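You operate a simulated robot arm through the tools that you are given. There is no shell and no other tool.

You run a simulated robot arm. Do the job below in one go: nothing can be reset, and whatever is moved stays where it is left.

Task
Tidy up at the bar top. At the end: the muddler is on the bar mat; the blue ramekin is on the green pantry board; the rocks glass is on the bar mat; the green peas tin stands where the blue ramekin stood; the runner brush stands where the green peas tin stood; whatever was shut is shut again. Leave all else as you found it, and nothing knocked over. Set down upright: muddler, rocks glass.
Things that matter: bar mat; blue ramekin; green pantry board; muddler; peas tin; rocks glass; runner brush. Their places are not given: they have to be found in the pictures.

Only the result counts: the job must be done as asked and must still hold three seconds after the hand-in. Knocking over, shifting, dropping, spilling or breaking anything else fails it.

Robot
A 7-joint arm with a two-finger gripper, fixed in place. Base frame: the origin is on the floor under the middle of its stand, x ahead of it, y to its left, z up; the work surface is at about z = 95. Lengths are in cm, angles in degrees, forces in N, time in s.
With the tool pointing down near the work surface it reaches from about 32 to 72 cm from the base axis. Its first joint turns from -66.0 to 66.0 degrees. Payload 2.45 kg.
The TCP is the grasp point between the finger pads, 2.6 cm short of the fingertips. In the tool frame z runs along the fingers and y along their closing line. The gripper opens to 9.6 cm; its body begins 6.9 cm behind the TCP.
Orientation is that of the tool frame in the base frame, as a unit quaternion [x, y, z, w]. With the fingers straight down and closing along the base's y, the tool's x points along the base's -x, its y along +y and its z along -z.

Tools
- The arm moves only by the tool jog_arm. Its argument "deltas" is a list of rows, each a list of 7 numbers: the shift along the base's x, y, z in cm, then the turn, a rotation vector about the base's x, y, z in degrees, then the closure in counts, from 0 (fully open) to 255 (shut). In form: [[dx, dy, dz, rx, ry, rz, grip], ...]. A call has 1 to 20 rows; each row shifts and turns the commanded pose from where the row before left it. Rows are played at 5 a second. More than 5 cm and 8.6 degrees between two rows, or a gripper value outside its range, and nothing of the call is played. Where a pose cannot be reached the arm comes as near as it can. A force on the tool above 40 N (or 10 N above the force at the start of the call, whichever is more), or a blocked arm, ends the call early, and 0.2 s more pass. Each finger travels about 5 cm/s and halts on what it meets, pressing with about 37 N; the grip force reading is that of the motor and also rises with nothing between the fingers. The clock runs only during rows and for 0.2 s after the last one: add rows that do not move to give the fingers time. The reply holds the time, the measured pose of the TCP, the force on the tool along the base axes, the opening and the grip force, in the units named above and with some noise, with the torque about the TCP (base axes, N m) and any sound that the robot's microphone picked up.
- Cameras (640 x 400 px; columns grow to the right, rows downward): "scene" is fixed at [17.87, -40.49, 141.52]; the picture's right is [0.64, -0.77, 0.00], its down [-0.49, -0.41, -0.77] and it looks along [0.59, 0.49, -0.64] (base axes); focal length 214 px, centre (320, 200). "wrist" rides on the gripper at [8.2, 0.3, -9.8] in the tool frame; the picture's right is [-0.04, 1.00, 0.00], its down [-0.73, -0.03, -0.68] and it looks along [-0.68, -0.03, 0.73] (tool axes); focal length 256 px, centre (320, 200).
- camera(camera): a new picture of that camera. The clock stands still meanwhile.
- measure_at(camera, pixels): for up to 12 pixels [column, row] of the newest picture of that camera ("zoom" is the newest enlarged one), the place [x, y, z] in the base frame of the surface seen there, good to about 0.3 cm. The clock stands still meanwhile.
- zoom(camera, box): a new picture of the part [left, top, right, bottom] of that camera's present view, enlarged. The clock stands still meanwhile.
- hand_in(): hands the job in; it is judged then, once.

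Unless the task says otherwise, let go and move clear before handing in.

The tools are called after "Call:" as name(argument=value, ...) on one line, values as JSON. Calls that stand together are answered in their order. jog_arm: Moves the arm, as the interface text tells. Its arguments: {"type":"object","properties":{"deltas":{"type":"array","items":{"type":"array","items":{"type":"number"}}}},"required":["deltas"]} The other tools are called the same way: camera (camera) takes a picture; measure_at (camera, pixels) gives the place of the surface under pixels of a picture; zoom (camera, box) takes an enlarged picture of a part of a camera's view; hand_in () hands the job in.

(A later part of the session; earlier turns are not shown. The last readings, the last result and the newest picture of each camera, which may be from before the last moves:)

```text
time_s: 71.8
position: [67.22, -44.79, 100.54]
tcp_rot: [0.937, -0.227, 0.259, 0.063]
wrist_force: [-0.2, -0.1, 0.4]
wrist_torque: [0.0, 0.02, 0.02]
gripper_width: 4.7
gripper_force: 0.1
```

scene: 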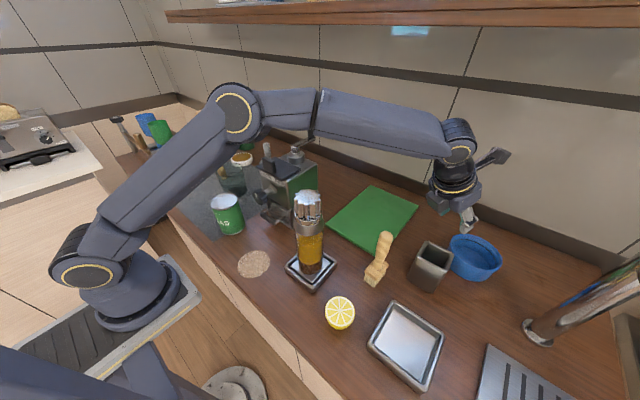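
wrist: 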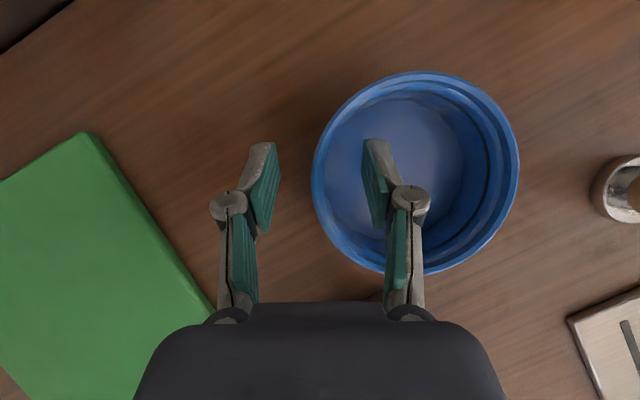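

It sits at (67.2, −44.8, 100.5), likely near the reach limit. I'll try going lower by small steps.

Call:
jog_arm(deltas=[[0, 0, -0.7, 0, 0, 0, 130], [0, 0, -0.6, 0, 0, 0, 130], [0, 0, 0, 0, 0, 0, 130], [0, 0, 0, 0, 0, 0, 130]])

```text
time_s: 72.8
position: [67.22, -44.67, 99.16]
tcp_rot: [0.937, -0.227, 0.259, 0.064]
wrist_force: [-0.2, -0.3, 0.4]
wrist_torque: [0.01, 0.0, -0.02]
gripper_width: 4.7
gripper_force: 0.1
```

Now at z=99.16 with no contact. I'll look before closing.

Call:
camera(camera="wrist")

Call:
zoom(camera="scene", box=[420, 190, 520, 300])

```text
taken
```

wrist: 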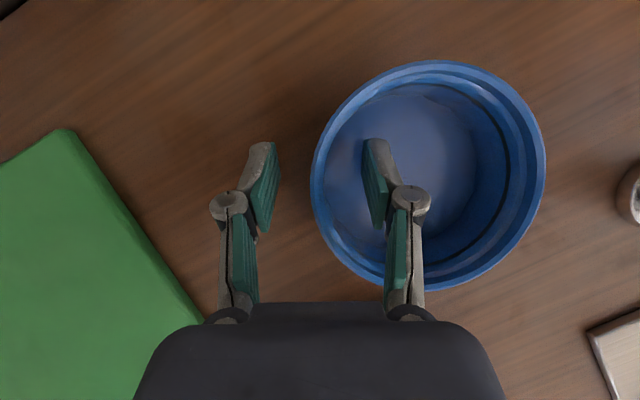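

```text
3.64 times, centred on (470, 245) of scene
```

zoom: 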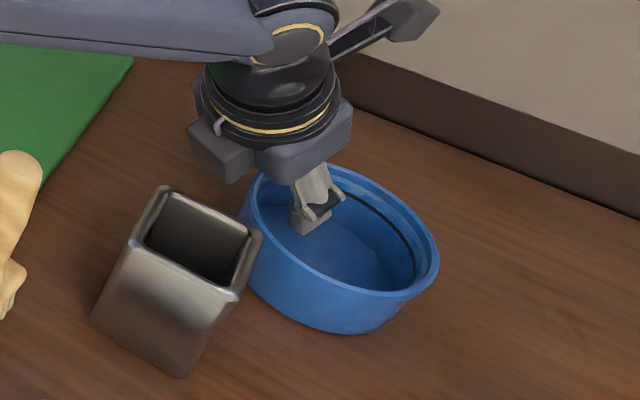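

The wall (cols 312–330) is centred between the pads. I'll close the gripper on it.

Call:
jog_arm(deltas=[[0, 0, 0, 0, 0, 0, 170], [0, 0, 0, 0, 0, 0, 205], [0, 0, 0, 0, 0, 0, 235], [0, 0, 0, 0, 0, 0, 255], [0, 0, 0, 0, 0, 0, 255], [0, 0, 0, 0, 0, 0, 255]])

Call:
camera(camera="wrist")

```text
time_s: 74.2
position: [67.39, -44.7, 99.09]
tcp_rot: [0.937, -0.226, 0.258, 0.063]
wrist_force: [-3.9, 1.7, 14.5]
wrist_torque: [-0.42, 0.33, 0.01]
gripper_width: 0.98
gripper_force: 37.3
```

```text
taken
```

wrist: 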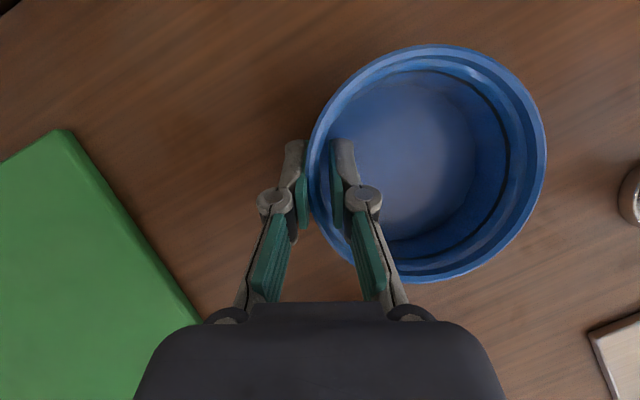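

Gripped (opening 0.98). I'll lift gently, easing slightly inward, and check how the ramekin hangs.

Call:
jog_arm(deltas=[[0, 0, 0.4, 0, 0, 0, 255], [0, 0, 0.8, 0, 0, 0, 255], [-0.2, 0.3, 1.0, 0, 0, 0, 255], [-0.3, 0.5, 1.0, 0, 0, 0, 255], [0, 0, 0, 0, 0, 0, 255]])

Call:
camera(camera="wrist")

Call:
zoom(camera="scene", box=[420, 190, 520, 300])

```text
time_s: 75.4
position: [66.67, -43.8, 101.2]
tcp_rot: [0.939, -0.227, 0.251, 0.06]
wrist_force: [-0.7, 0.2, -0.9]
wrist_torque: [0.06, 0.02, 0.0]
gripper_width: 0.96
gripper_force: 36.8
```

```text
taken
```

wrist: 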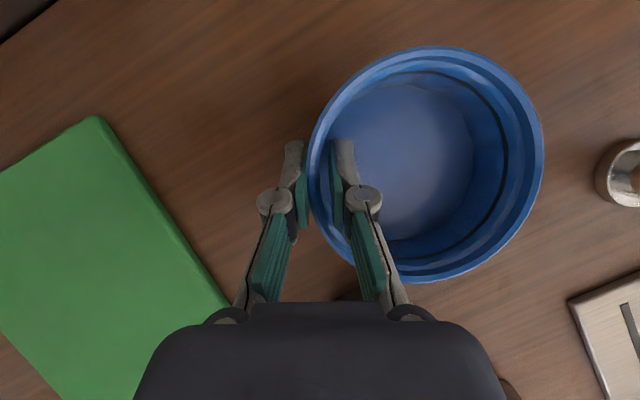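

```text
3.64 times, centred on (470, 245) of scene
```

zoom: 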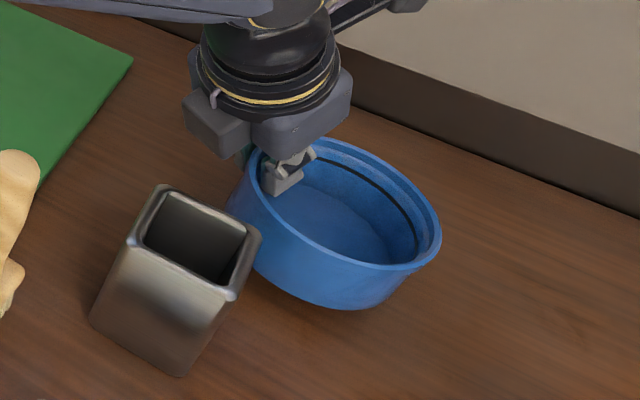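

The ramekin hangs nearly level. I'll raise it a bit more and carry it over to the board, turning the tool +17° on the way.

Call:
jog_arm(deltas=[[-0.3, 0.5, 1.5, 0, 0, 0, 255], [-0.3, 0.6, 1.5, 0, 0, 0, 255], [-0.46, 3.93, 0.3, 0, 0, 2.83, 255], [-0.46, 3.93, 0.3, 0, 0, 2.83, 255], [-0.46, 3.93, 0, 0, 0, 2.83, 255], [-0.46, 3.93, 0, 0, 0, 2.83, 255], [-0.46, 3.93, 0, 0, 0, 2.83, 255], [-0.46, 3.93, 0, 0, 0, 2.83, 255], [0, 0, 0, 0, 0, 0, 255]])

Call:
camera(camera="wrist")

Call:
camera(camera="scene")

```text
time_s: 77.4
position: [63.45, -19.15, 104.76]
tcp_rot: [0.962, -0.086, 0.258, 0.022]
wrist_force: [-0.1, -0.2, -1.5]
wrist_torque: [0.04, 0.01, 0.03]
gripper_width: 0.97
gripper_force: 36.7
```

```text
taken
```

wrist: 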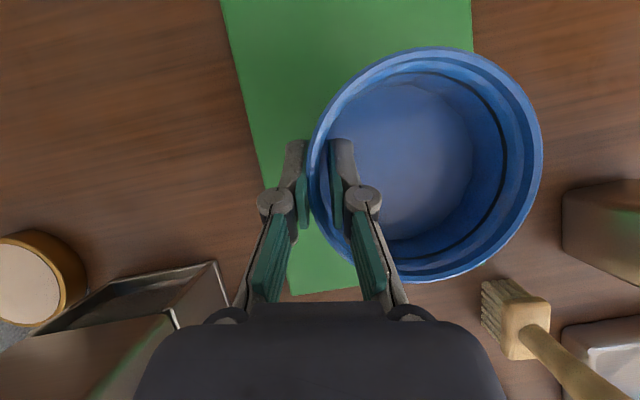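

```text
taken
```

scene: 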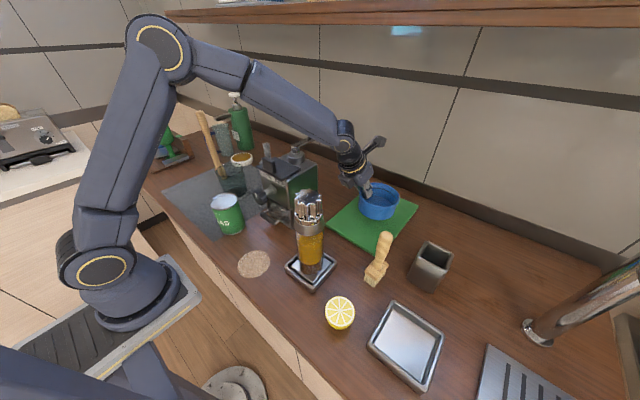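

The gripper reads the ramekin centre at about (62.6, −24.0). I'll verify against the board's edges in these pictures before lowering.

Call:
measure_at(camera="wrist", pixels=[[293, 290], [240, 80], [473, 10], [471, 40], [250, 150], [350, 288], [315, 150], [540, 150], [430, 50], [420, 278], [260, 200], [500, 300]])

Call:
measure_at(camera="scene", pixels=[[372, 187], [417, 205], [331, 223], [378, 253], [398, 227], [400, 200], [377, 218], [362, 195], [378, 186], [360, 236], [355, 180], [345, 200]])

Call:
zoom(camera="scene", box=[310, 160, 430, 280])

```text
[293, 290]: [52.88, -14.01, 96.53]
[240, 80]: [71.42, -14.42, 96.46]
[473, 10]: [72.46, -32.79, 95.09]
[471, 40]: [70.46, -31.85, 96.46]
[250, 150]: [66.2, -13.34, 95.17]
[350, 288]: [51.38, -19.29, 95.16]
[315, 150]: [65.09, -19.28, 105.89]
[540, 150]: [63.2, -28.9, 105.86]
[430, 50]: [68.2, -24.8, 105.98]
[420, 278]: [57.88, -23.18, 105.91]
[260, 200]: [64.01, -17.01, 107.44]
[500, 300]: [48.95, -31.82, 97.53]
```

```text
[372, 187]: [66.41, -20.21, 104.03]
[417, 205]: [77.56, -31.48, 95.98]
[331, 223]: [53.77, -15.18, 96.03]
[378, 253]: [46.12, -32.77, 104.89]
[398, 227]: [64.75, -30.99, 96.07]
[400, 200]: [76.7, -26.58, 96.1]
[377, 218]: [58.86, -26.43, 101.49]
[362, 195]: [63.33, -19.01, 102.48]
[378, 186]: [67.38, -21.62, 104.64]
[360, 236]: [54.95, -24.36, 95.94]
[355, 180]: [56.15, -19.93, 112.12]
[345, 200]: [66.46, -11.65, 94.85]
```

```text
3.33 times, centred on (370, 220) of scene
```

zoom: 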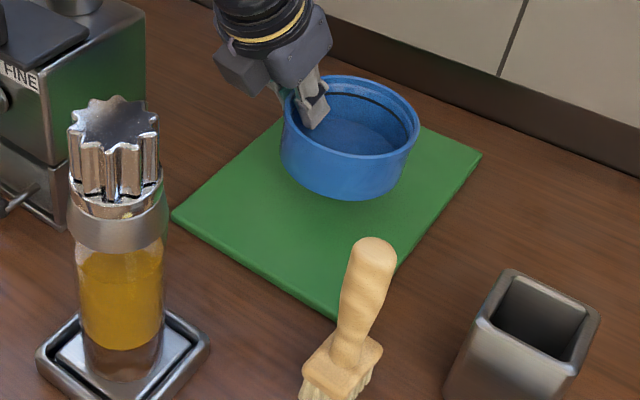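

The rim is level (z≈105.9 all round), centred at (63.0, −24.0), well inside the board (x 53–77.5, y −14…−31.5). I'll lower 3.8 cm, then creep.

Call:
jog_arm(deltas=[[0, 0, -1.5, 0, 0, 0, 255], [0, 0, -1.5, 0, 0, 0, 255], [0, 0, -0.8, 0, 0, 0, 255], [0, 0, 0, 0, 0, 0, 255], [0, 0, 0, 0, 0, 0, 255]])

```text
time_s: 78.6
position: [63.19, -19.11, 101.08]
tcp_rot: [0.962, -0.086, 0.258, 0.022]
wrist_force: [-0.7, -0.4, -1.8]
wrist_torque: [0.08, -0.04, 0.02]
gripper_width: 0.96
gripper_force: 36.7
```

Call:
jog_arm(deltas=[[0, 0, -0.2, 0, 0, 0, 255], [0, 0, 0, 0, 0, 0, 255], [0, 0, -0.2, 0, 0, 0, 255], [0, 0, 0, 0, 0, 0, 255]])

```text
time_s: 79.6
position: [63.36, -19.16, 100.6]
tcp_rot: [0.962, -0.086, 0.257, 0.022]
wrist_force: [-0.4, -0.4, -1.7]
wrist_torque: [0.04, 0.02, 0.01]
gripper_width: 0.95
gripper_force: 37.3
```

Call:
jog_arm(deltas=[[0, 0, -0.15, 0, 0, 0, 255], [0, 0, 0, 0, 0, 0, 255], [0, 0, -0.15, 0, 0, 0, 255], [0, 0, 0, 0, 0, 0, 255]])

Call:
zoom(camera="scene", box=[330, 170, 430, 250])

```text
time_s: 80.6
position: [63.32, -19.16, 100.34]
tcp_rot: [0.962, -0.086, 0.258, 0.022]
wrist_force: [-1.5, 1.4, 4.3]
wrist_torque: [-0.48, 0.0, -0.16]
gripper_width: 0.95
gripper_force: 36.9
```

```text
5.00 times, centred on (380, 210) of scene
```

zoom: 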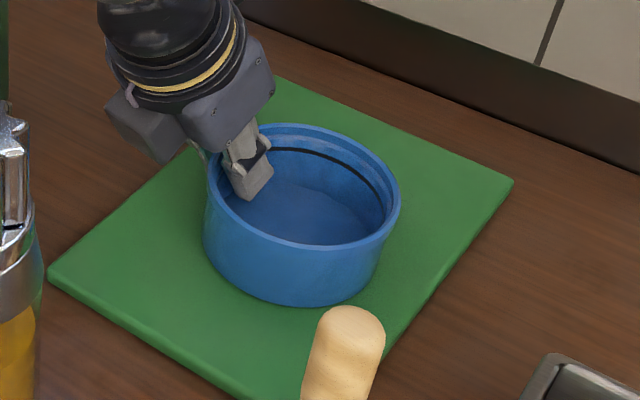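

First contact (+4.3 N, on the far-right bottom edge). I'll go down a hair more, then open partly.

Call:
jog_arm(deltas=[[0, 0, -0.12, 0, 0, 0, 255], [0, 0, 0, 0, 0, 0, 255]])

```text
time_s: 81.2
position: [63.27, -19.2, 100.3]
tcp_rot: [0.962, -0.086, 0.259, 0.023]
wrist_force: [-2.3, 2.6, 8.7]
wrist_torque: [-0.7, -0.24, -0.13]
gripper_width: 0.95
gripper_force: 37.3
```

Call:
jog_arm(deltas=[[0, 0, 0, 0, 0, 0, 225], [0, 0, 0, 0, 0, 0, 200], [0, 0, 0, 0, 0, 0, 175], [0, 0, 0, 0, 0, 0, 150], [0, 0, 0, 0, 0, 0, 150], [0, 0, 0, 0, 0, 0, 150]])

Call:
camera(camera="wrist")

Call:
zoom(camera="scene", box=[330, 170, 430, 250])

```text
time_s: 82.6
position: [63.35, -19.13, 100.28]
tcp_rot: [0.962, -0.086, 0.257, 0.022]
wrist_force: [-0.6, 0.5, 0.1]
wrist_torque: [0.02, 0.0, -0.02]
gripper_width: 3.96
gripper_force: 0.1
```

```text
taken
```

wrist: 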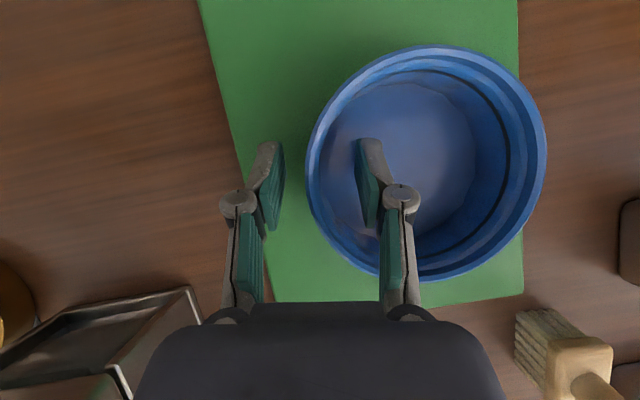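

```text
5.00 times, centred on (380, 210) of scene
```

zoom: 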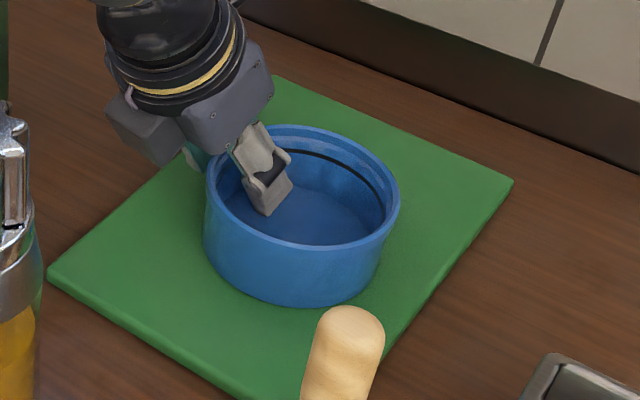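

The ramekin sits flat on the board and both fingers are free of the wall. I'll rise straight up.

Call:
jog_arm(deltas=[[0, 0, 2, 0, 0, 0, 150], [0, 0, 3, 0, 0, 0, 150], [0, 0, 4, 0, 0, 0, 150], [0, 0, 4, 0, 0, 0, 150], [-3, 0, 3, 0, 0, 0, 150], [0, 0, 0, 0, 0, 0, 150]])

Call:
camera(camera="scene")

Call:
camera(camera="wrist")

```text
time_s: 84.0
position: [60.34, -19.03, 116.13]
tcp_rot: [0.962, -0.085, 0.258, 0.021]
wrist_force: [-0.2, 0.3, 0.2]
wrist_torque: [0.0, 0.02, -0.01]
gripper_width: 3.97
gripper_force: 0.0
```

```text
taken
```

scene: 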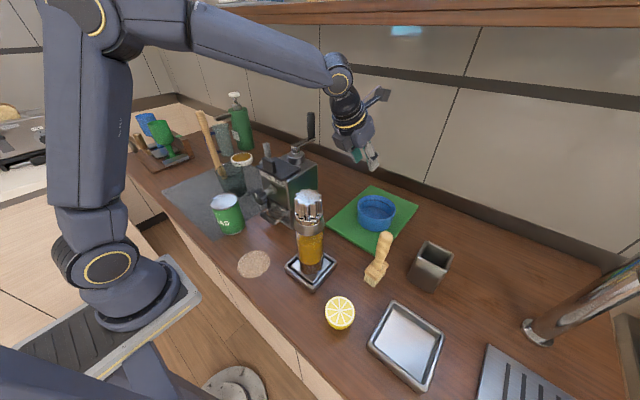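

```text
taken
```

wrist: 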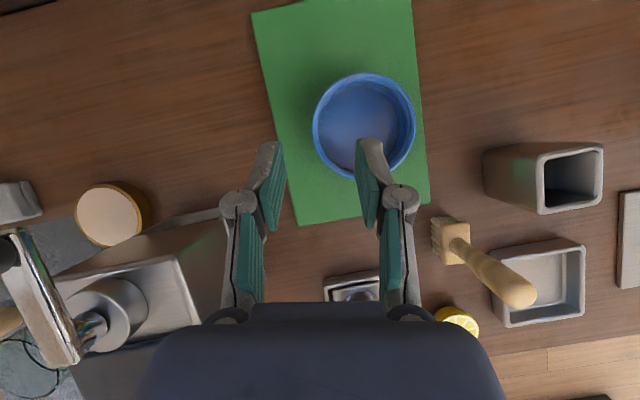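

The ramekin rests on the board. For the tin I need a tilted grip too (to reach the ramekin's old spot), so I'll go above the tin and test whether a tilted grasp is reachable there.

Call:
jog_arm(deltas=[[-2, 0, 4, 0, 0, 0, 0], [-2.5, 0, 4, 0, 0, 0, 0], [-2.5, 0, 4, 0, 0, 0, 0], [-3, 1, 2, 0, 0, 0, 0], [-2, 4, 0, 0, 0, 5, 0], [-2.5, 4, 0, 0, 0, 5, 0], [-2.5, 4, 0, 0, 0, 5, 0], [-2.5, 4, 0, 0, 0, 5, 0], [-2.3, 4, 0, 0, 0, 5, 0], [-2, 4, 0, 0, 0, 5, 0], [-1.3, 1.2, -2, 1.37, -3.76, 0, 0], [0, 0, 0, 0, 0, 0, 0]])

Call:
camera(camera="scene")

Call:
camera(camera="wrist")

```text
time_s: 86.6
position: [35.08, 7.16, 128.16]
tcp_rot: [0.942, 0.164, 0.288, -0.051]
wrist_force: [-0.2, 0.5, 0.1]
wrist_torque: [-0.02, 0.02, 0.0]
gripper_width: 9.6
gripper_force: 0.1
```

```text
taken
```

scene: 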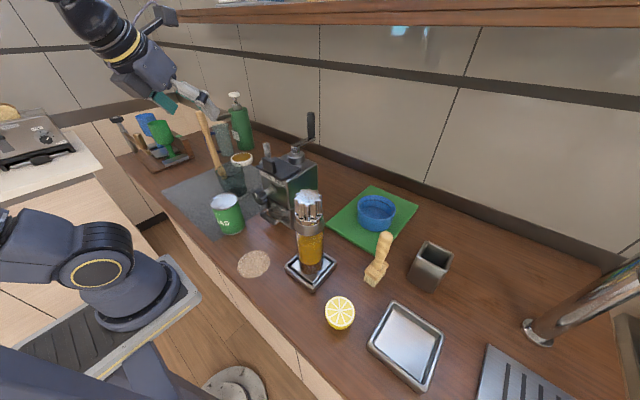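

```text
taken
```

wrist: 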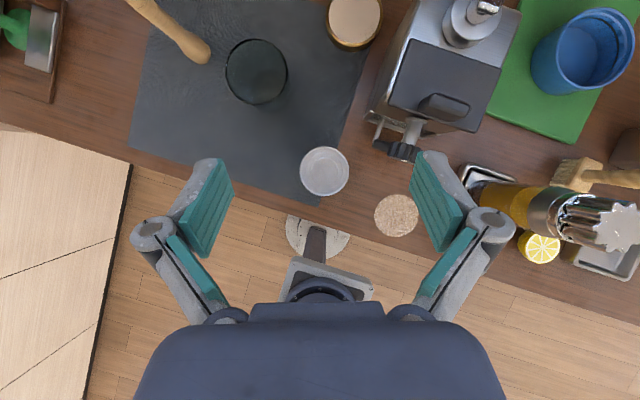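

The tilted pose is reachable right above the tin. I'll measure the tin top (325,170) and the grinder knob/handle near (400,150) to check finger clearance.

Call:
measure_at(camera="wrist", pixels=[[325, 171], [302, 171], [347, 171], [325, 149], [325, 193], [400, 152], [378, 143], [418, 158], [380, 120], [412, 130], [372, 128], [310, 188]])

Call:
zoom(camera="wrist", box=[260, 80, 460, 220])

```text
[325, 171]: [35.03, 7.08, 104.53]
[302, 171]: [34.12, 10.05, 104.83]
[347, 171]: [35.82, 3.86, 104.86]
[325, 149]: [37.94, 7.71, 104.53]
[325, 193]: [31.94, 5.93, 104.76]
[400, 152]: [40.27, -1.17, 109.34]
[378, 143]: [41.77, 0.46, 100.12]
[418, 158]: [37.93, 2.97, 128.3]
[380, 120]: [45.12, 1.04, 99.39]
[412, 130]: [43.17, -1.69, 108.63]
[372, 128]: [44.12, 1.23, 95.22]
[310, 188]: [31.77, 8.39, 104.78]
```

```text
2.86 times, centred on (360, 150) of wrist
```

zoom: 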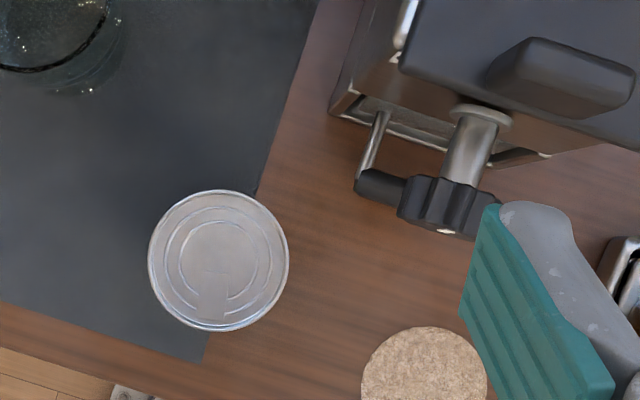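

The tin's centre is (35.0, 7.05), radius 3.5. To keep the right finger off the grinder knob I'll come down slightly nearer the robot and then advance along the tool axis.

Call:
jog_arm(deltas=[[-2, -0.6, -2, 0, 0, -2.5, 26], [-1.9, -0.5, -2, 0, 0, -2.4, 26], [0, 0, -4, 0, 0, 0, 26], [0, 0, -4, 0, 0, 0, 26], [0, 0, 0, 0, 0, 0, 26]])

Call:
camera(camera="wrist")

Call:
camera(camera="scene")

```text
time_s: 87.8
position: [31.27, 5.94, 116.32]
tcp_rot: [0.949, 0.123, 0.288, -0.038]
wrist_force: [-0.9, 0.6, -0.9]
wrist_torque: [0.01, -0.02, 0.03]
gripper_width: 8.62
gripper_force: 0.1
```

```text
taken
```

wrist: 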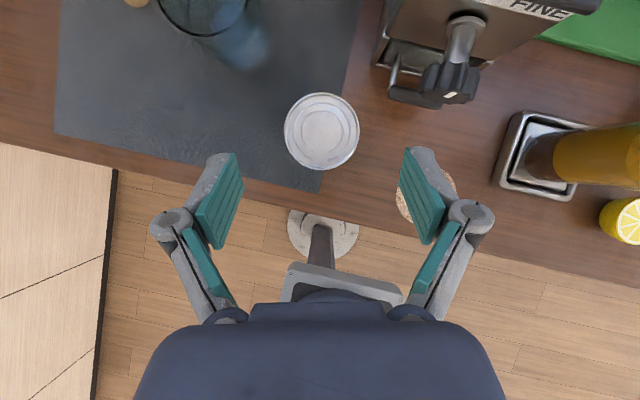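

```text
taken
```

scene: 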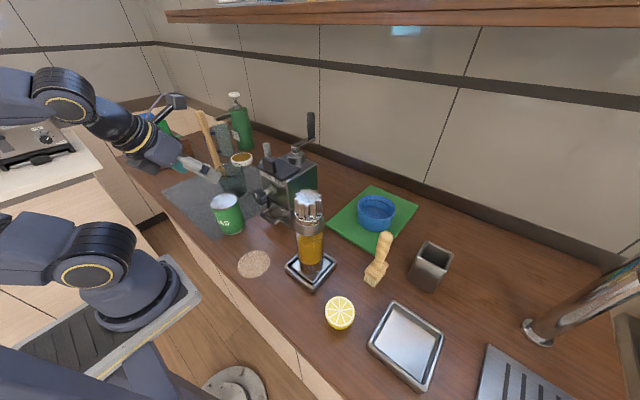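

Tin centre at (322,131) lines up with the finger midline (321). I'll go down to z≈107.3 and check.

Call:
jog_arm(deltas=[[0, 0, -3, 0, 0, 0, 26], [0, 0, -3, 0, 0, 0, 26], [0, 0, -3, 0, 0, 0, 26], [0, 0, 0, 0, 0, 0, 26]])

Call:
camera(camera="wrist")

Call:
zoom(camera="scene", box=[140, 130, 300, 270])

```text
time_s: 88.8
position: [35.36, 7.18, 114.06]
tcp_rot: [0.948, 0.125, 0.289, -0.039]
wrist_force: [0.1, 0.7, -0.3]
wrist_torque: [0.0, -0.05, -0.04]
gripper_width: 8.62
gripper_force: 0.1
out of reach, approached as far as the arm can: row 1, 2, 3
```

```text
taken
```

wrist: 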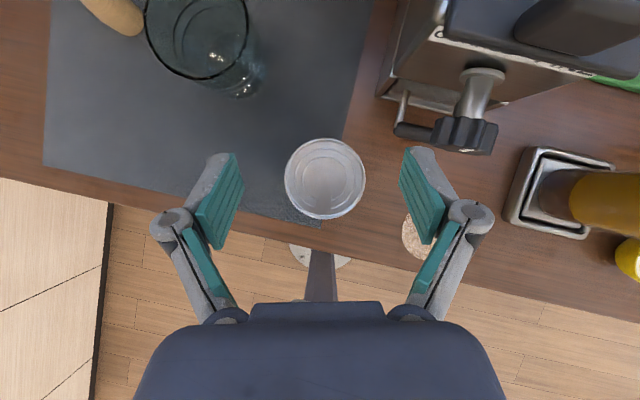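

```text
2.86 times, centred on (220, 200) of scene
```

zoom: 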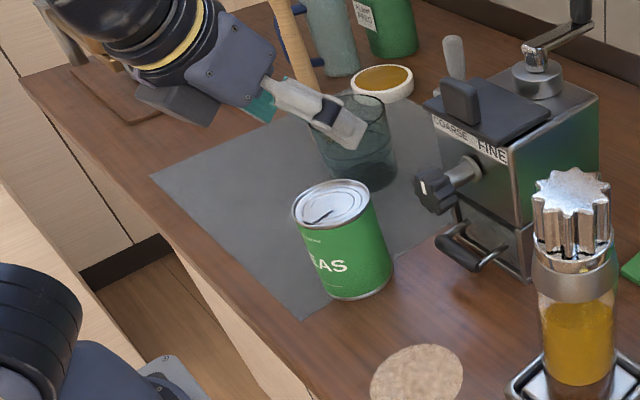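

Below z≈114 the tilted pose is out of reach this close in. So I'll level the tool, pick the tin straight down with a yaw that keeps clear of the knob, and regrip it farther out later.

Call:
jog_arm(deltas=[[0, 0, 4, 0, 0, 0, 26], [0, 0, 4, 0, 0, 0, 26], [0, 0, 2, 0, 0, 0, 26], [0, 0, 0, -1.76, 6.57, 0, 26], [0, 0, 0, -1.76, 6.57, 0, 26], [0, 0, 0, -1.76, 6.57, 0, 26], [0, 0, 0, -1.76, 6.57, 0, 26], [0, 0, 0, -1.76, 6.57, 0, 26], [0, 0, 0, 0, 0, 7.8, 26], [0, 0, 0, 0, 0, 7.8, 26], [0, 0, 0, 0, 0, 7.8, 26], [0, 0, 0, 0, 0, 7.8, 26], [0, 0, 0, 0, 0, 7.8, 26], [0, 0, 0, 0, 0, 7.8, 26], [0, 0, 0, 0, 0, 7.8, 26], [0, 0, 0, 0, 0, 7.8, 26], [0, 0, 0, 0, 0, 7.6, 26], [0, 0, 0, 0, 0, 0, 26]])

Call:
camera(camera="wrist")

Call:
camera(camera="scene")

```text
time_s: 92.6
position: [35.22, 7.29, 124.19]
tcp_rot: [0.737, 0.676, 0.0, 0.0]
wrist_force: [-0.7, -0.4, 1.5]
wrist_torque: [-0.02, 0.01, -0.01]
gripper_width: 8.63
gripper_force: 0.1
```

```text
taken
```

wrist: 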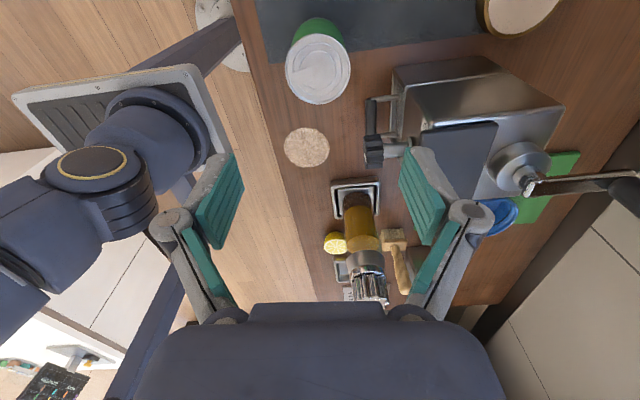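

```text
taken
```

scene: 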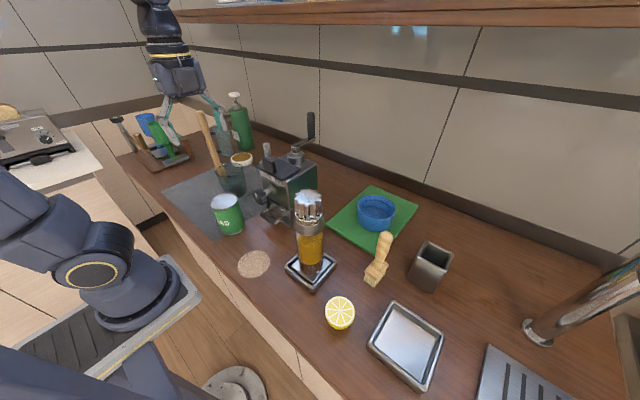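

The tool is level with fingers now closing along x, away from the knob. I'll descend toward the tin.

Call:
jog_arm(deltas=[[-0.15, -0.15, -4, 0, 0, 0, 26], [0, 0, -4, 0, 0, 0, 26], [0, 0, -4, 0, 0, 0, 26], [0, 0, -4, 0, 0, 0, 26], [0, 0, 0, 0, 0, 0, 26]])

Call:
camera(camera="wrist")

Call:
zoom(camera="scene", box=[150, 120, 320, 260])

```text
time_s: 93.8
position: [35.26, 7.14, 108.15]
tcp_rot: [0.738, 0.675, 0.001, 0.0]
wrist_force: [0.7, 0.0, 0.7]
wrist_torque: [-0.01, 0.01, -0.01]
gripper_width: 8.63
gripper_force: 0.0
```

```text
taken
```

wrist: 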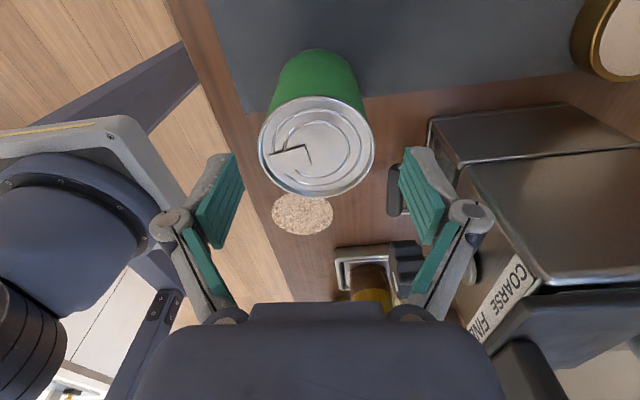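

```text
2.86 times, centred on (235, 190) of scene
```

zoom: 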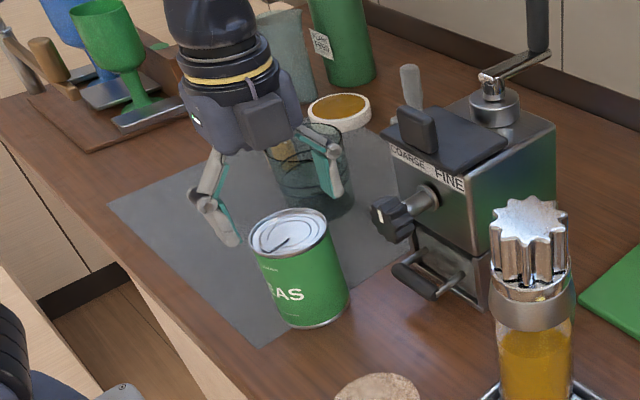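

Tin top centred at (317,147) versus the expected (321,149), so a −0.2 cm shift in x is needed. I'll correct and go down to grip height.

Call:
jog_arm(deltas=[[-0.22, -0.05, -1, 0, 0, 0, 26], [0, 0, -2, 0, 0, 0, 26], [0, 0, -2, 0, 0, 0, 26], [0, 0, -1.8, 0, 0, 0, 26], [0, 0, 0, 0, 0, 0, 26]])

Call:
camera(camera="wrist")

```text
time_s: 95.0
position: [35.01, 6.95, 101.31]
tcp_rot: [0.738, 0.675, 0.0, -0.001]
wrist_force: [0.5, -0.1, 0.7]
wrist_torque: [-0.02, -0.01, -0.03]
gripper_width: 8.6
gripper_force: 0.0
```

```text
taken
```

wrist: 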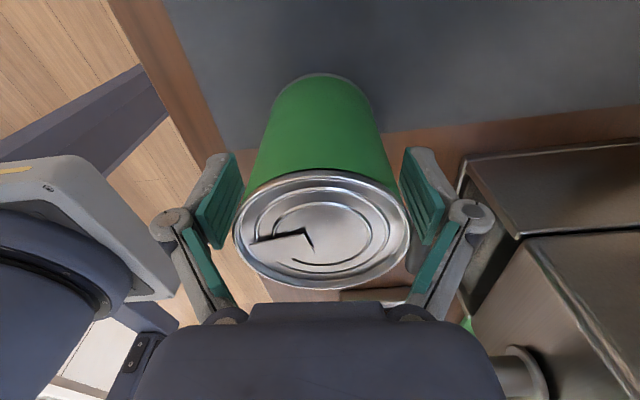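

The fingers straddle the tin. I'll close on it.

Call:
jog_arm(deltas=[[0, 0, 0, 0, 0, 0, 60], [0, 0, 0, 0, 0, 0, 90], [0, 0, 0, 0, 0, 0, 110], [0, 0, 0, 0, 0, 0, 110], [0, 0, 0, 0, 0, 0, 110]])

```text
time_s: 96.2
position: [34.94, 7.04, 101.38]
tcp_rot: [0.738, 0.675, 0.0, 0.0]
wrist_force: [1.4, -0.6, 7.4]
wrist_torque: [0.0, -0.04, 0.02]
gripper_width: 6.89
gripper_force: 37.5
```

Held (opening 6.89, so the tin really is centred at about (35.0, 7.0)). I'll lift it straight up.

Call:
jog_arm(deltas=[[0, 0, 0.5, 0, 0, 0, 110], [0, 0, 1.5, 0, 0, 0, 110], [0, 0, 3, 0, 0, 0, 110], [0, 0, 4, 0, 0, 0, 110], [0, 0, 4, 0, 0, 0, 110], [0, 0, 0, 0, 0, 0, 110]])

Call:
camera(camera="scene")

Call:
camera(camera="wrist")

```text
time_s: 97.6
position: [34.8, 7.11, 114.52]
tcp_rot: [0.738, 0.675, -0.001, -0.001]
wrist_force: [0.3, -0.9, -3.0]
wrist_torque: [0.0, -0.03, 0.01]
gripper_width: 6.87
gripper_force: 37.6
```

```text
taken
```

scene: 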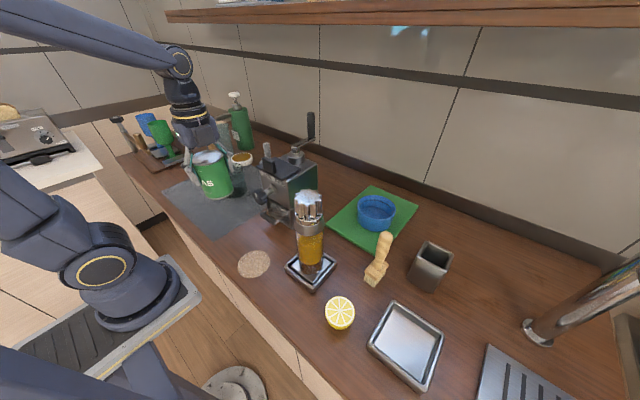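

```text
taken
```

wrist: 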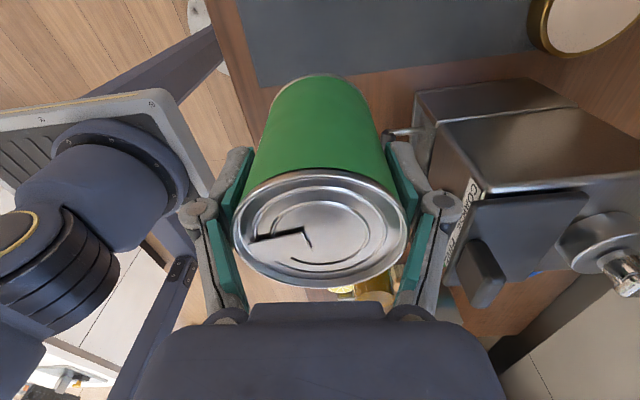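

The tin is up (bottom ≈108), clear of the glass. I'll carry it to a temporary spot on the mat at (34, 31).

Call:
jog_arm(deltas=[[-0.2, 4.78, 0, 0, 0, 0, 110], [-0.2, 4.78, 0, 0, 0, 0, 110], [-0.2, 4.78, 0, 0, 0, 0, 110], [-0.1, 4.78, 0, 0, 0, 0, 110], [-0.1, 4.78, 0, 0, 0, 0, 110], [0, 0, -4, 0, 0, 0, 110], [0, 0, -4, 0, 0, 0, 110], [0, 0, -3.5, 0, 0, 0, 110], [0, 0, 0, 0, 0, 0, 110]])

Call:
camera(camera="scene")

Call:
camera(camera="wrist")

```text
time_s: 99.6
position: [34.21, 30.97, 102.97]
tcp_rot: [0.738, 0.675, 0.0, 0.0]
wrist_force: [0.3, 0.0, -3.5]
wrist_torque: [0.01, -0.02, 0.0]
gripper_width: 6.88
gripper_force: 37.5
```

```text
taken
```

scene: 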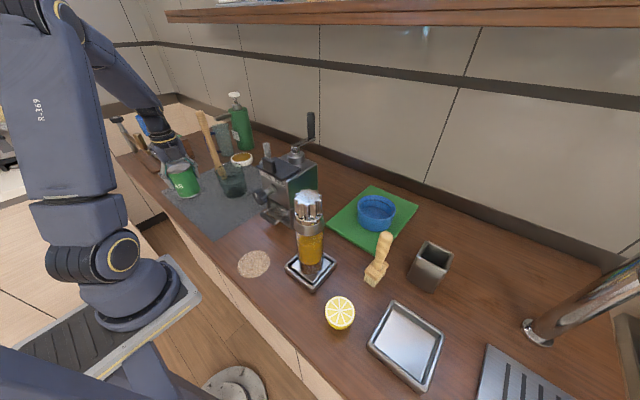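

```text
taken
```

wrist: 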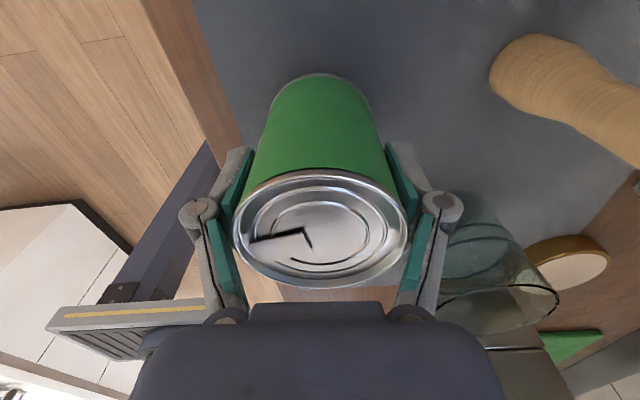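

The tin is just above the mat. I'll lower to contact in small steps.

Call:
jog_arm(deltas=[[0, 0, -1, 0, 0, 0, 110], [0, 0, 0, 0, 0, 0, 110], [0, 0, -0.2, 0, 0, 0, 110], [0, 0, 0, 0, 0, 0, 110]])

```text
time_s: 100.6
position: [34.21, 31.03, 101.6]
tcp_rot: [0.738, 0.674, -0.001, -0.001]
wrist_force: [-1.0, 0.2, -2.4]
wrist_torque: [0.02, 0.03, 0.02]
gripper_width: 6.86
gripper_force: 37.1
```

Call:
jog_arm(deltas=[[0, 0, -0.15, 0, 0, 0, 110], [0, 0, 0, 0, 0, 0, 110], [0, 0, -0.12, 0, 0, 0, 110], [0, 0, 0, 0, 0, 0, 110]])

```text
time_s: 101.6
position: [34.17, 31.05, 101.4]
tcp_rot: [0.738, 0.675, 0.001, 0.0]
wrist_force: [1.1, -0.2, -4.0]
wrist_torque: [0.02, -0.02, -0.02]
gripper_width: 6.9
gripper_force: 36.9
```

Call:
jog_arm(deltas=[[0, 0, -0.12, 0, 0, 0, 110], [0, 0, 0, 0, 0, 0, 110], [0, 0, -0.1, 0, 0, 0, 110], [0, 0, 0, 0, 0, 0, 110]])

```text
time_s: 102.6
position: [34.2, 30.91, 101.34]
tcp_rot: [0.738, 0.675, 0.002, -0.001]
wrist_force: [-2.7, -6.5, 30.6]
wrist_torque: [-0.08, 0.08, 0.16]
gripper_width: 6.92
gripper_force: 37.2
```

Firm contact (+30 N). I'll ease up and open.

Call:
jog_arm(deltas=[[0, 0, 0.15, 0, 0, 0, 110], [0, 0, 0, 0, 0, 0, 110], [0, 0, 0, 0, 0, 0, 70], [0, 0, 0, 0, 0, 0, 40], [0, 0, 0, 0, 0, 0, 15], [0, 0, 0, 0, 0, 0, 15], [0, 0, 2, 0, 0, 0, 15], [0, 0, 4, 0, 0, 0, 15], [0, 0, 4, 0, 0, 0, 15], [0, 0, 4, 0, 0, 0, 15], [0, 0, 4, 0, 0, 0, 15], [0, 0, 4, 0, 0, 0, 15], [0, 0, 0, 0, 0, 0, 15]])

Call:
camera(camera="scene")

Call:
camera(camera="wrist")

```text
time_s: 105.4
position: [34.04, 30.97, 123.34]
tcp_rot: [0.737, 0.676, -0.001, -0.001]
wrist_force: [0.2, 0.4, 0.9]
wrist_torque: [-0.02, -0.01, 0.03]
gripper_width: 9.04
gripper_force: 0.1
```

```text
taken
```

scene: 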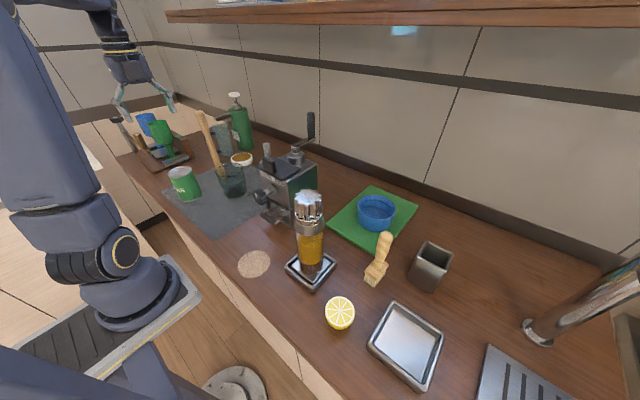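

```text
taken
```

wrist: 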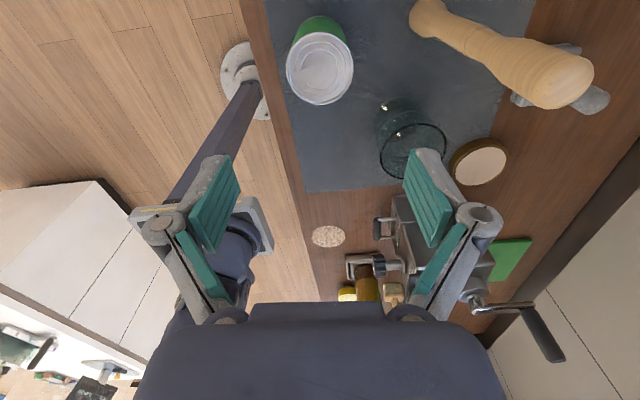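

The tin stands at (34.15, 31.0). Now I'll yaw and tilt the tool 34° outward above it for the regrip.

Call:
jog_arm(deltas=[[0, 0, 0, 0, 0, -7, 15], [0, 0, 0, 0, 0, -7, 15], [0, 0, 0, 0, 0, -7, 15], [0, 0, 0, 0, 0, -7, 15], [0, 0, 0, 0, 0, -7, 15], [0, 0, 0, 5.21, -4.37, 0, 15], [0, 0, 0, 5.21, -4.37, 0, 15], [0, 0, 0, 5.21, -4.37, 0, 15], [0, 0, 0, 5.21, -4.37, 0, 15], [0, 0, 0, 5.21, -4.37, 0, 15], [0, 0, -4, 0, 0, 0, 15], [0, 0, -4, 0, 0, 0, 15], [0, 0, 0, 0, 0, 0, 15]])

Call:
camera(camera="wrist")

Call:
camera(camera="scene")

```text
time_s: 108.2
position: [39.42, 28.36, 115.05]
tcp_rot: [0.867, 0.403, 0.265, -0.124]
wrist_force: [0.8, 0.1, 0.5]
wrist_torque: [0.02, 0.0, 0.03]
gripper_width: 9.05
gripper_force: 0.0
out of reach, approached as far as the arm can: row 4, 5, 6, 7, 8
```

```text
taken
```

wrist: 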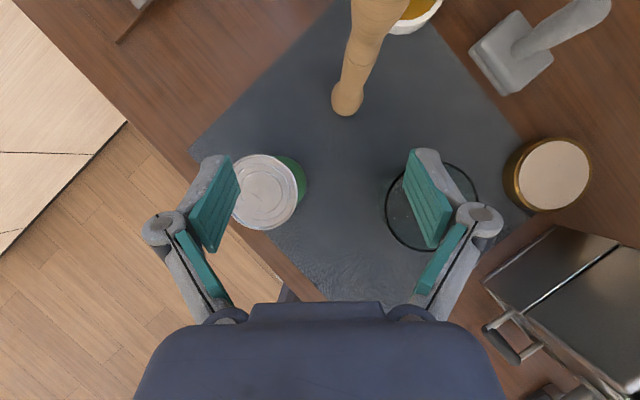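

```text
taken
```

scene: 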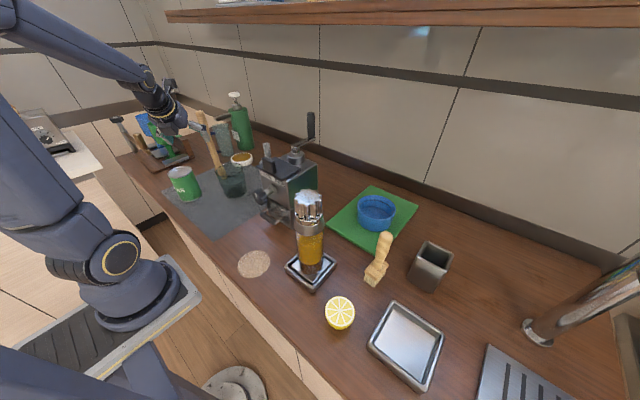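

A yaw limit pushed the arm aside to (39.4, 28.4, 115), still above everything. I'll rise, turn +25° (tilt direction 75°), and come back over the tin.

Call:
jog_arm(deltas=[[0, 0, 4, 0, 0, 0, 15], [0, 0, 3, 0, 0, 0, 15], [0, 0, 0, 0, 0, 6.25, 15], [0, 0, 0, 0, 0, 6.25, 15], [0, 0, 0, 0, 0, 6.25, 15], [0, 0, 0, 0, 0, 6.25, 15], [-1.76, 0.88, 0, 0, 0, 0, 15], [-1.76, 0.88, 0, 0, 0, 0, 15], [-1.76, 0.88, 0, 0, 0, 0, 15], [0, 0, 0, 0, 0, 0, 15]])

Call:
camera(camera="wrist")

Call:
camera(camera="scene")

```text
time_s: 110.4
position: [34.24, 31.18, 122.33]
tcp_rot: [0.759, 0.582, 0.231, -0.177]
wrist_force: [0.1, 0.1, -0.4]
wrist_torque: [0.02, 0.01, -0.02]
gripper_width: 9.03
gripper_force: 0.0
```

```text
taken
```

wrist: 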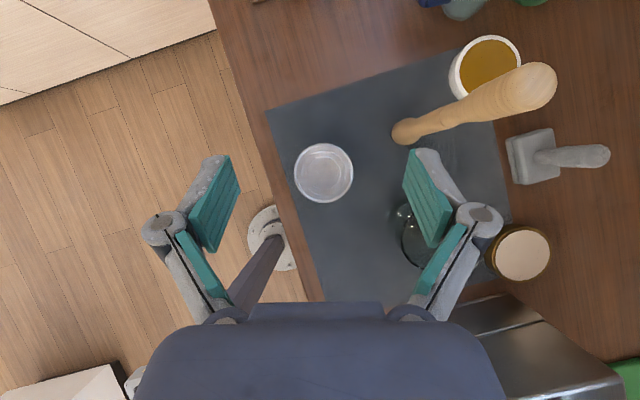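

```text
taken
```

scene: 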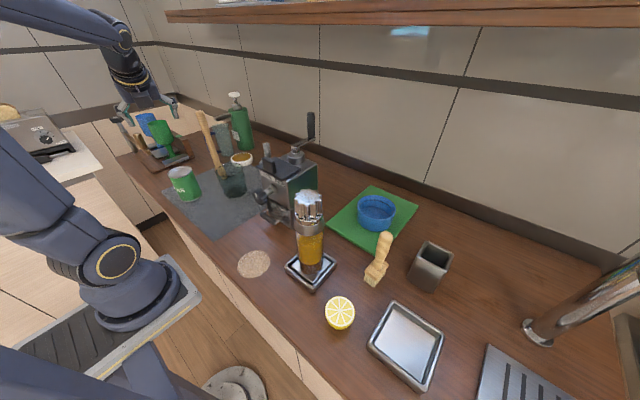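

The tilt direction is now 75° and the tool is over the tin (324,172). I'll measure the tin top to centre precisely.

Call:
measure_at(camera="wrist", pixels=[[324, 172], [297, 172], [351, 172], [324, 145], [324, 199], [405, 132], [415, 245], [440, 230]])

Call:
jog_arm(deltas=[[0, 0, -3, 0, 0, 0, 15], [0, 0, -3, 0, 0, 0, 15], [0, 0, 0, 0, 0, 0, 15], [0, 0, 0, 0, 0, 0, 15]])

Call:
camera(camera="wrist")

```text
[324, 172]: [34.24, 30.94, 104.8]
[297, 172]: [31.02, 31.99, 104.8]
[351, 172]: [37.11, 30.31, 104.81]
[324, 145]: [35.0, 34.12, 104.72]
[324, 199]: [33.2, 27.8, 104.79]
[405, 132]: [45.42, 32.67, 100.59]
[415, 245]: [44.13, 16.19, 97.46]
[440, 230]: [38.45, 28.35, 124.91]
```

```text
time_s: 111.4
position: [34.22, 31.15, 116.24]
tcp_rot: [0.76, 0.581, 0.232, -0.178]
wrist_force: [1.4, 0.2, -1.8]
wrist_torque: [-0.01, 0.05, 0.0]
gripper_width: 9.02
gripper_force: 0.1
```

```text
taken
```

wrist: 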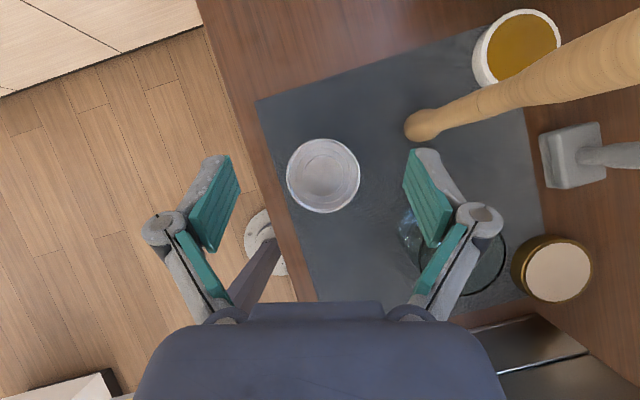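

Centred well. I'll descend to z≈107 and check that the pose stays reachable.

Call:
jog_arm(deltas=[[0, -0.1, -3, 0, 0, 0, 15], [0, 0, -3, 0, 0, 0, 15], [0, 0, -3, 0, 0, 0, 15], [0, 0, 0, 0, 0, 0, 15]])

Call:
camera(camera="wrist")

Call:
zoom(camera="scene", box=[100, 80, 270, 230])

```text
time_s: 112.4
position: [34.21, 31.02, 107.31]
tcp_rot: [0.759, 0.582, 0.232, -0.178]
wrist_force: [0.5, 0.3, 0.1]
wrist_torque: [0.01, 0.0, 0.01]
gripper_width: 9.05
gripper_force: 0.1
```

```text
taken
```

wrist: 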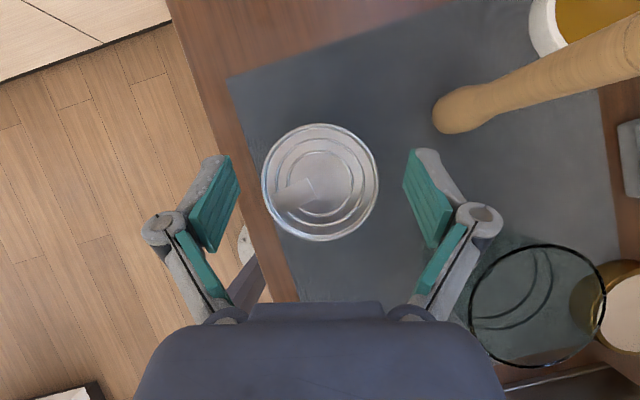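

```text
2.67 times, centred on (185, 155) of scene
```

zoom: 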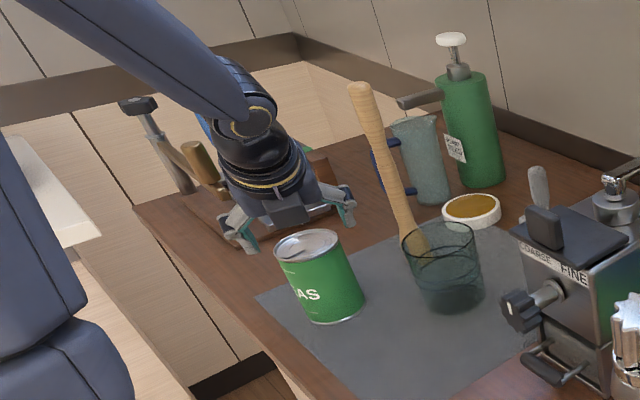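

Still centred (cols 262–378) and reachable. I'll go down to z≈101.8.

Call:
jog_arm(deltas=[[0, 0, -2, 0, 0, 0, 15], [0, 0, -2, 0, 0, 0, 15], [0, 0, -1.5, 0, 0, 0, 15], [0, 0, 0, 0, 0, 0, 15]])

Call:
camera(camera="wrist")

```text
time_s: 113.4
position: [34.18, 31.08, 101.65]
tcp_rot: [0.759, 0.582, 0.232, -0.178]
wrist_force: [0.1, 0.3, -0.1]
wrist_torque: [0.01, 0.01, 0.0]
gripper_width: 9.02
gripper_force: 0.0
```

```text
taken
```

wrist: 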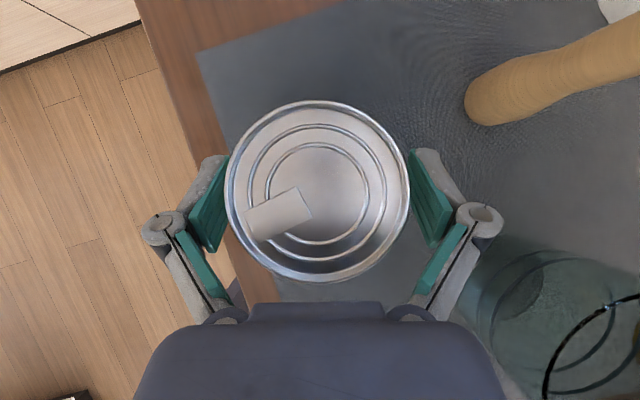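

The tin's top is centred between the pads at z=101.65. I'll close on it.

Call:
jog_arm(deltas=[[0, 0, 0, 0, 0, 0, 50], [0, 0, 0, 0, 0, 0, 80], [0, 0, 0, 0, 0, 0, 110], [0, 0, 0, 0, 0, 0, 110], [0, 0, 0, 0, 0, 0, 110], [0, 0, 0.5, 0, 0, 0, 110], [0, 0, 1, 0, 0, 0, 110], [0, 0, 1.5, 0, 0, 0, 110], [0, 0, 0, 0, 0, 0, 110]])

Call:
camera(camera="wrist")

Call:
zoom(camera="scene", box=[130, 130, 230, 220])

```text
time_s: 115.4
position: [34.03, 30.95, 104.69]
tcp_rot: [0.759, 0.582, 0.231, -0.18]
wrist_force: [0.0, -0.1, -3.5]
wrist_torque: [0.0, 0.01, 0.02]
gripper_width: 6.84
gripper_force: 38.2
```

```text
taken
```

wrist: 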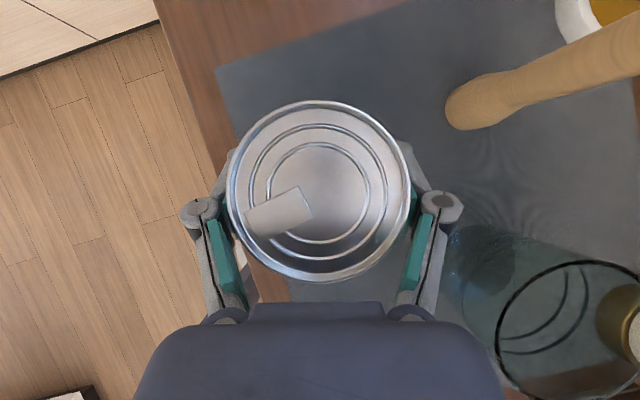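

```text
4.44 times, centred on (180, 175) of scene
```

zoom: 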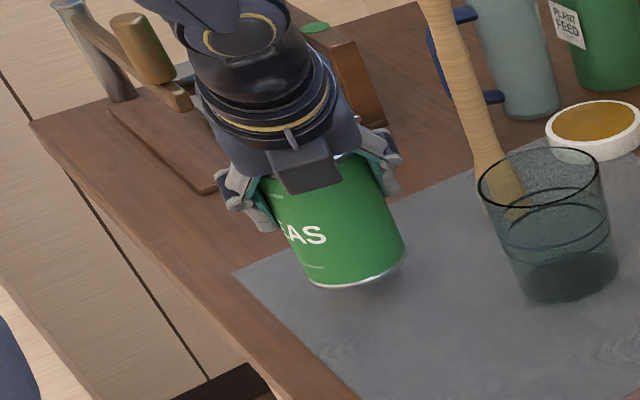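

The tin is held in the tilted grip and lifts cleanly. I'll raise it and swing it round at TCP z≈129, turning the tool along.

Call:
jog_arm(deltas=[[0, 0, 4.9, 0, 0, 0, 110], [0, 0, 4.9, 0, 0, 0, 110], [0, 0, 4.9, 0, 0, 0, 110], [0, 0, 4.9, 0, 0, 0, 110], [0, 0, 4.9, 0, 0, 0, 110], [1.2, -4.6, 0, 0, 0, -6.2, 110], [1.2, -4.6, 0, 0, 0, -6.2, 110], [1.2, -4.6, 0, 0, 0, -6.2, 110], [1.2, -4.6, 0, 0, 0, -6.2, 110], [1.2, -4.6, 0, 0, 0, -6.2, 110], [0, 0, 0, 0, 0, 0, 110]])

Call:
camera(camera="scene")

```text
time_s: 117.8
position: [40.05, 8.0, 129.21]
tcp_rot: [0.887, 0.357, 0.27, -0.11]
wrist_force: [0.7, -0.1, -3.1]
wrist_torque: [0.02, 0.0, 0.02]
gripper_width: 6.83
gripper_force: 37.5
```

```text
taken
```

scene: 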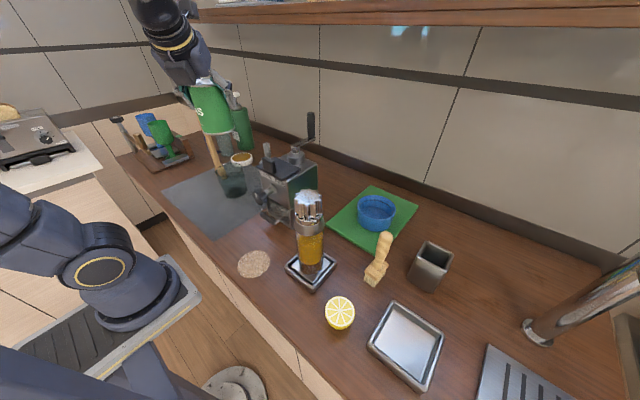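

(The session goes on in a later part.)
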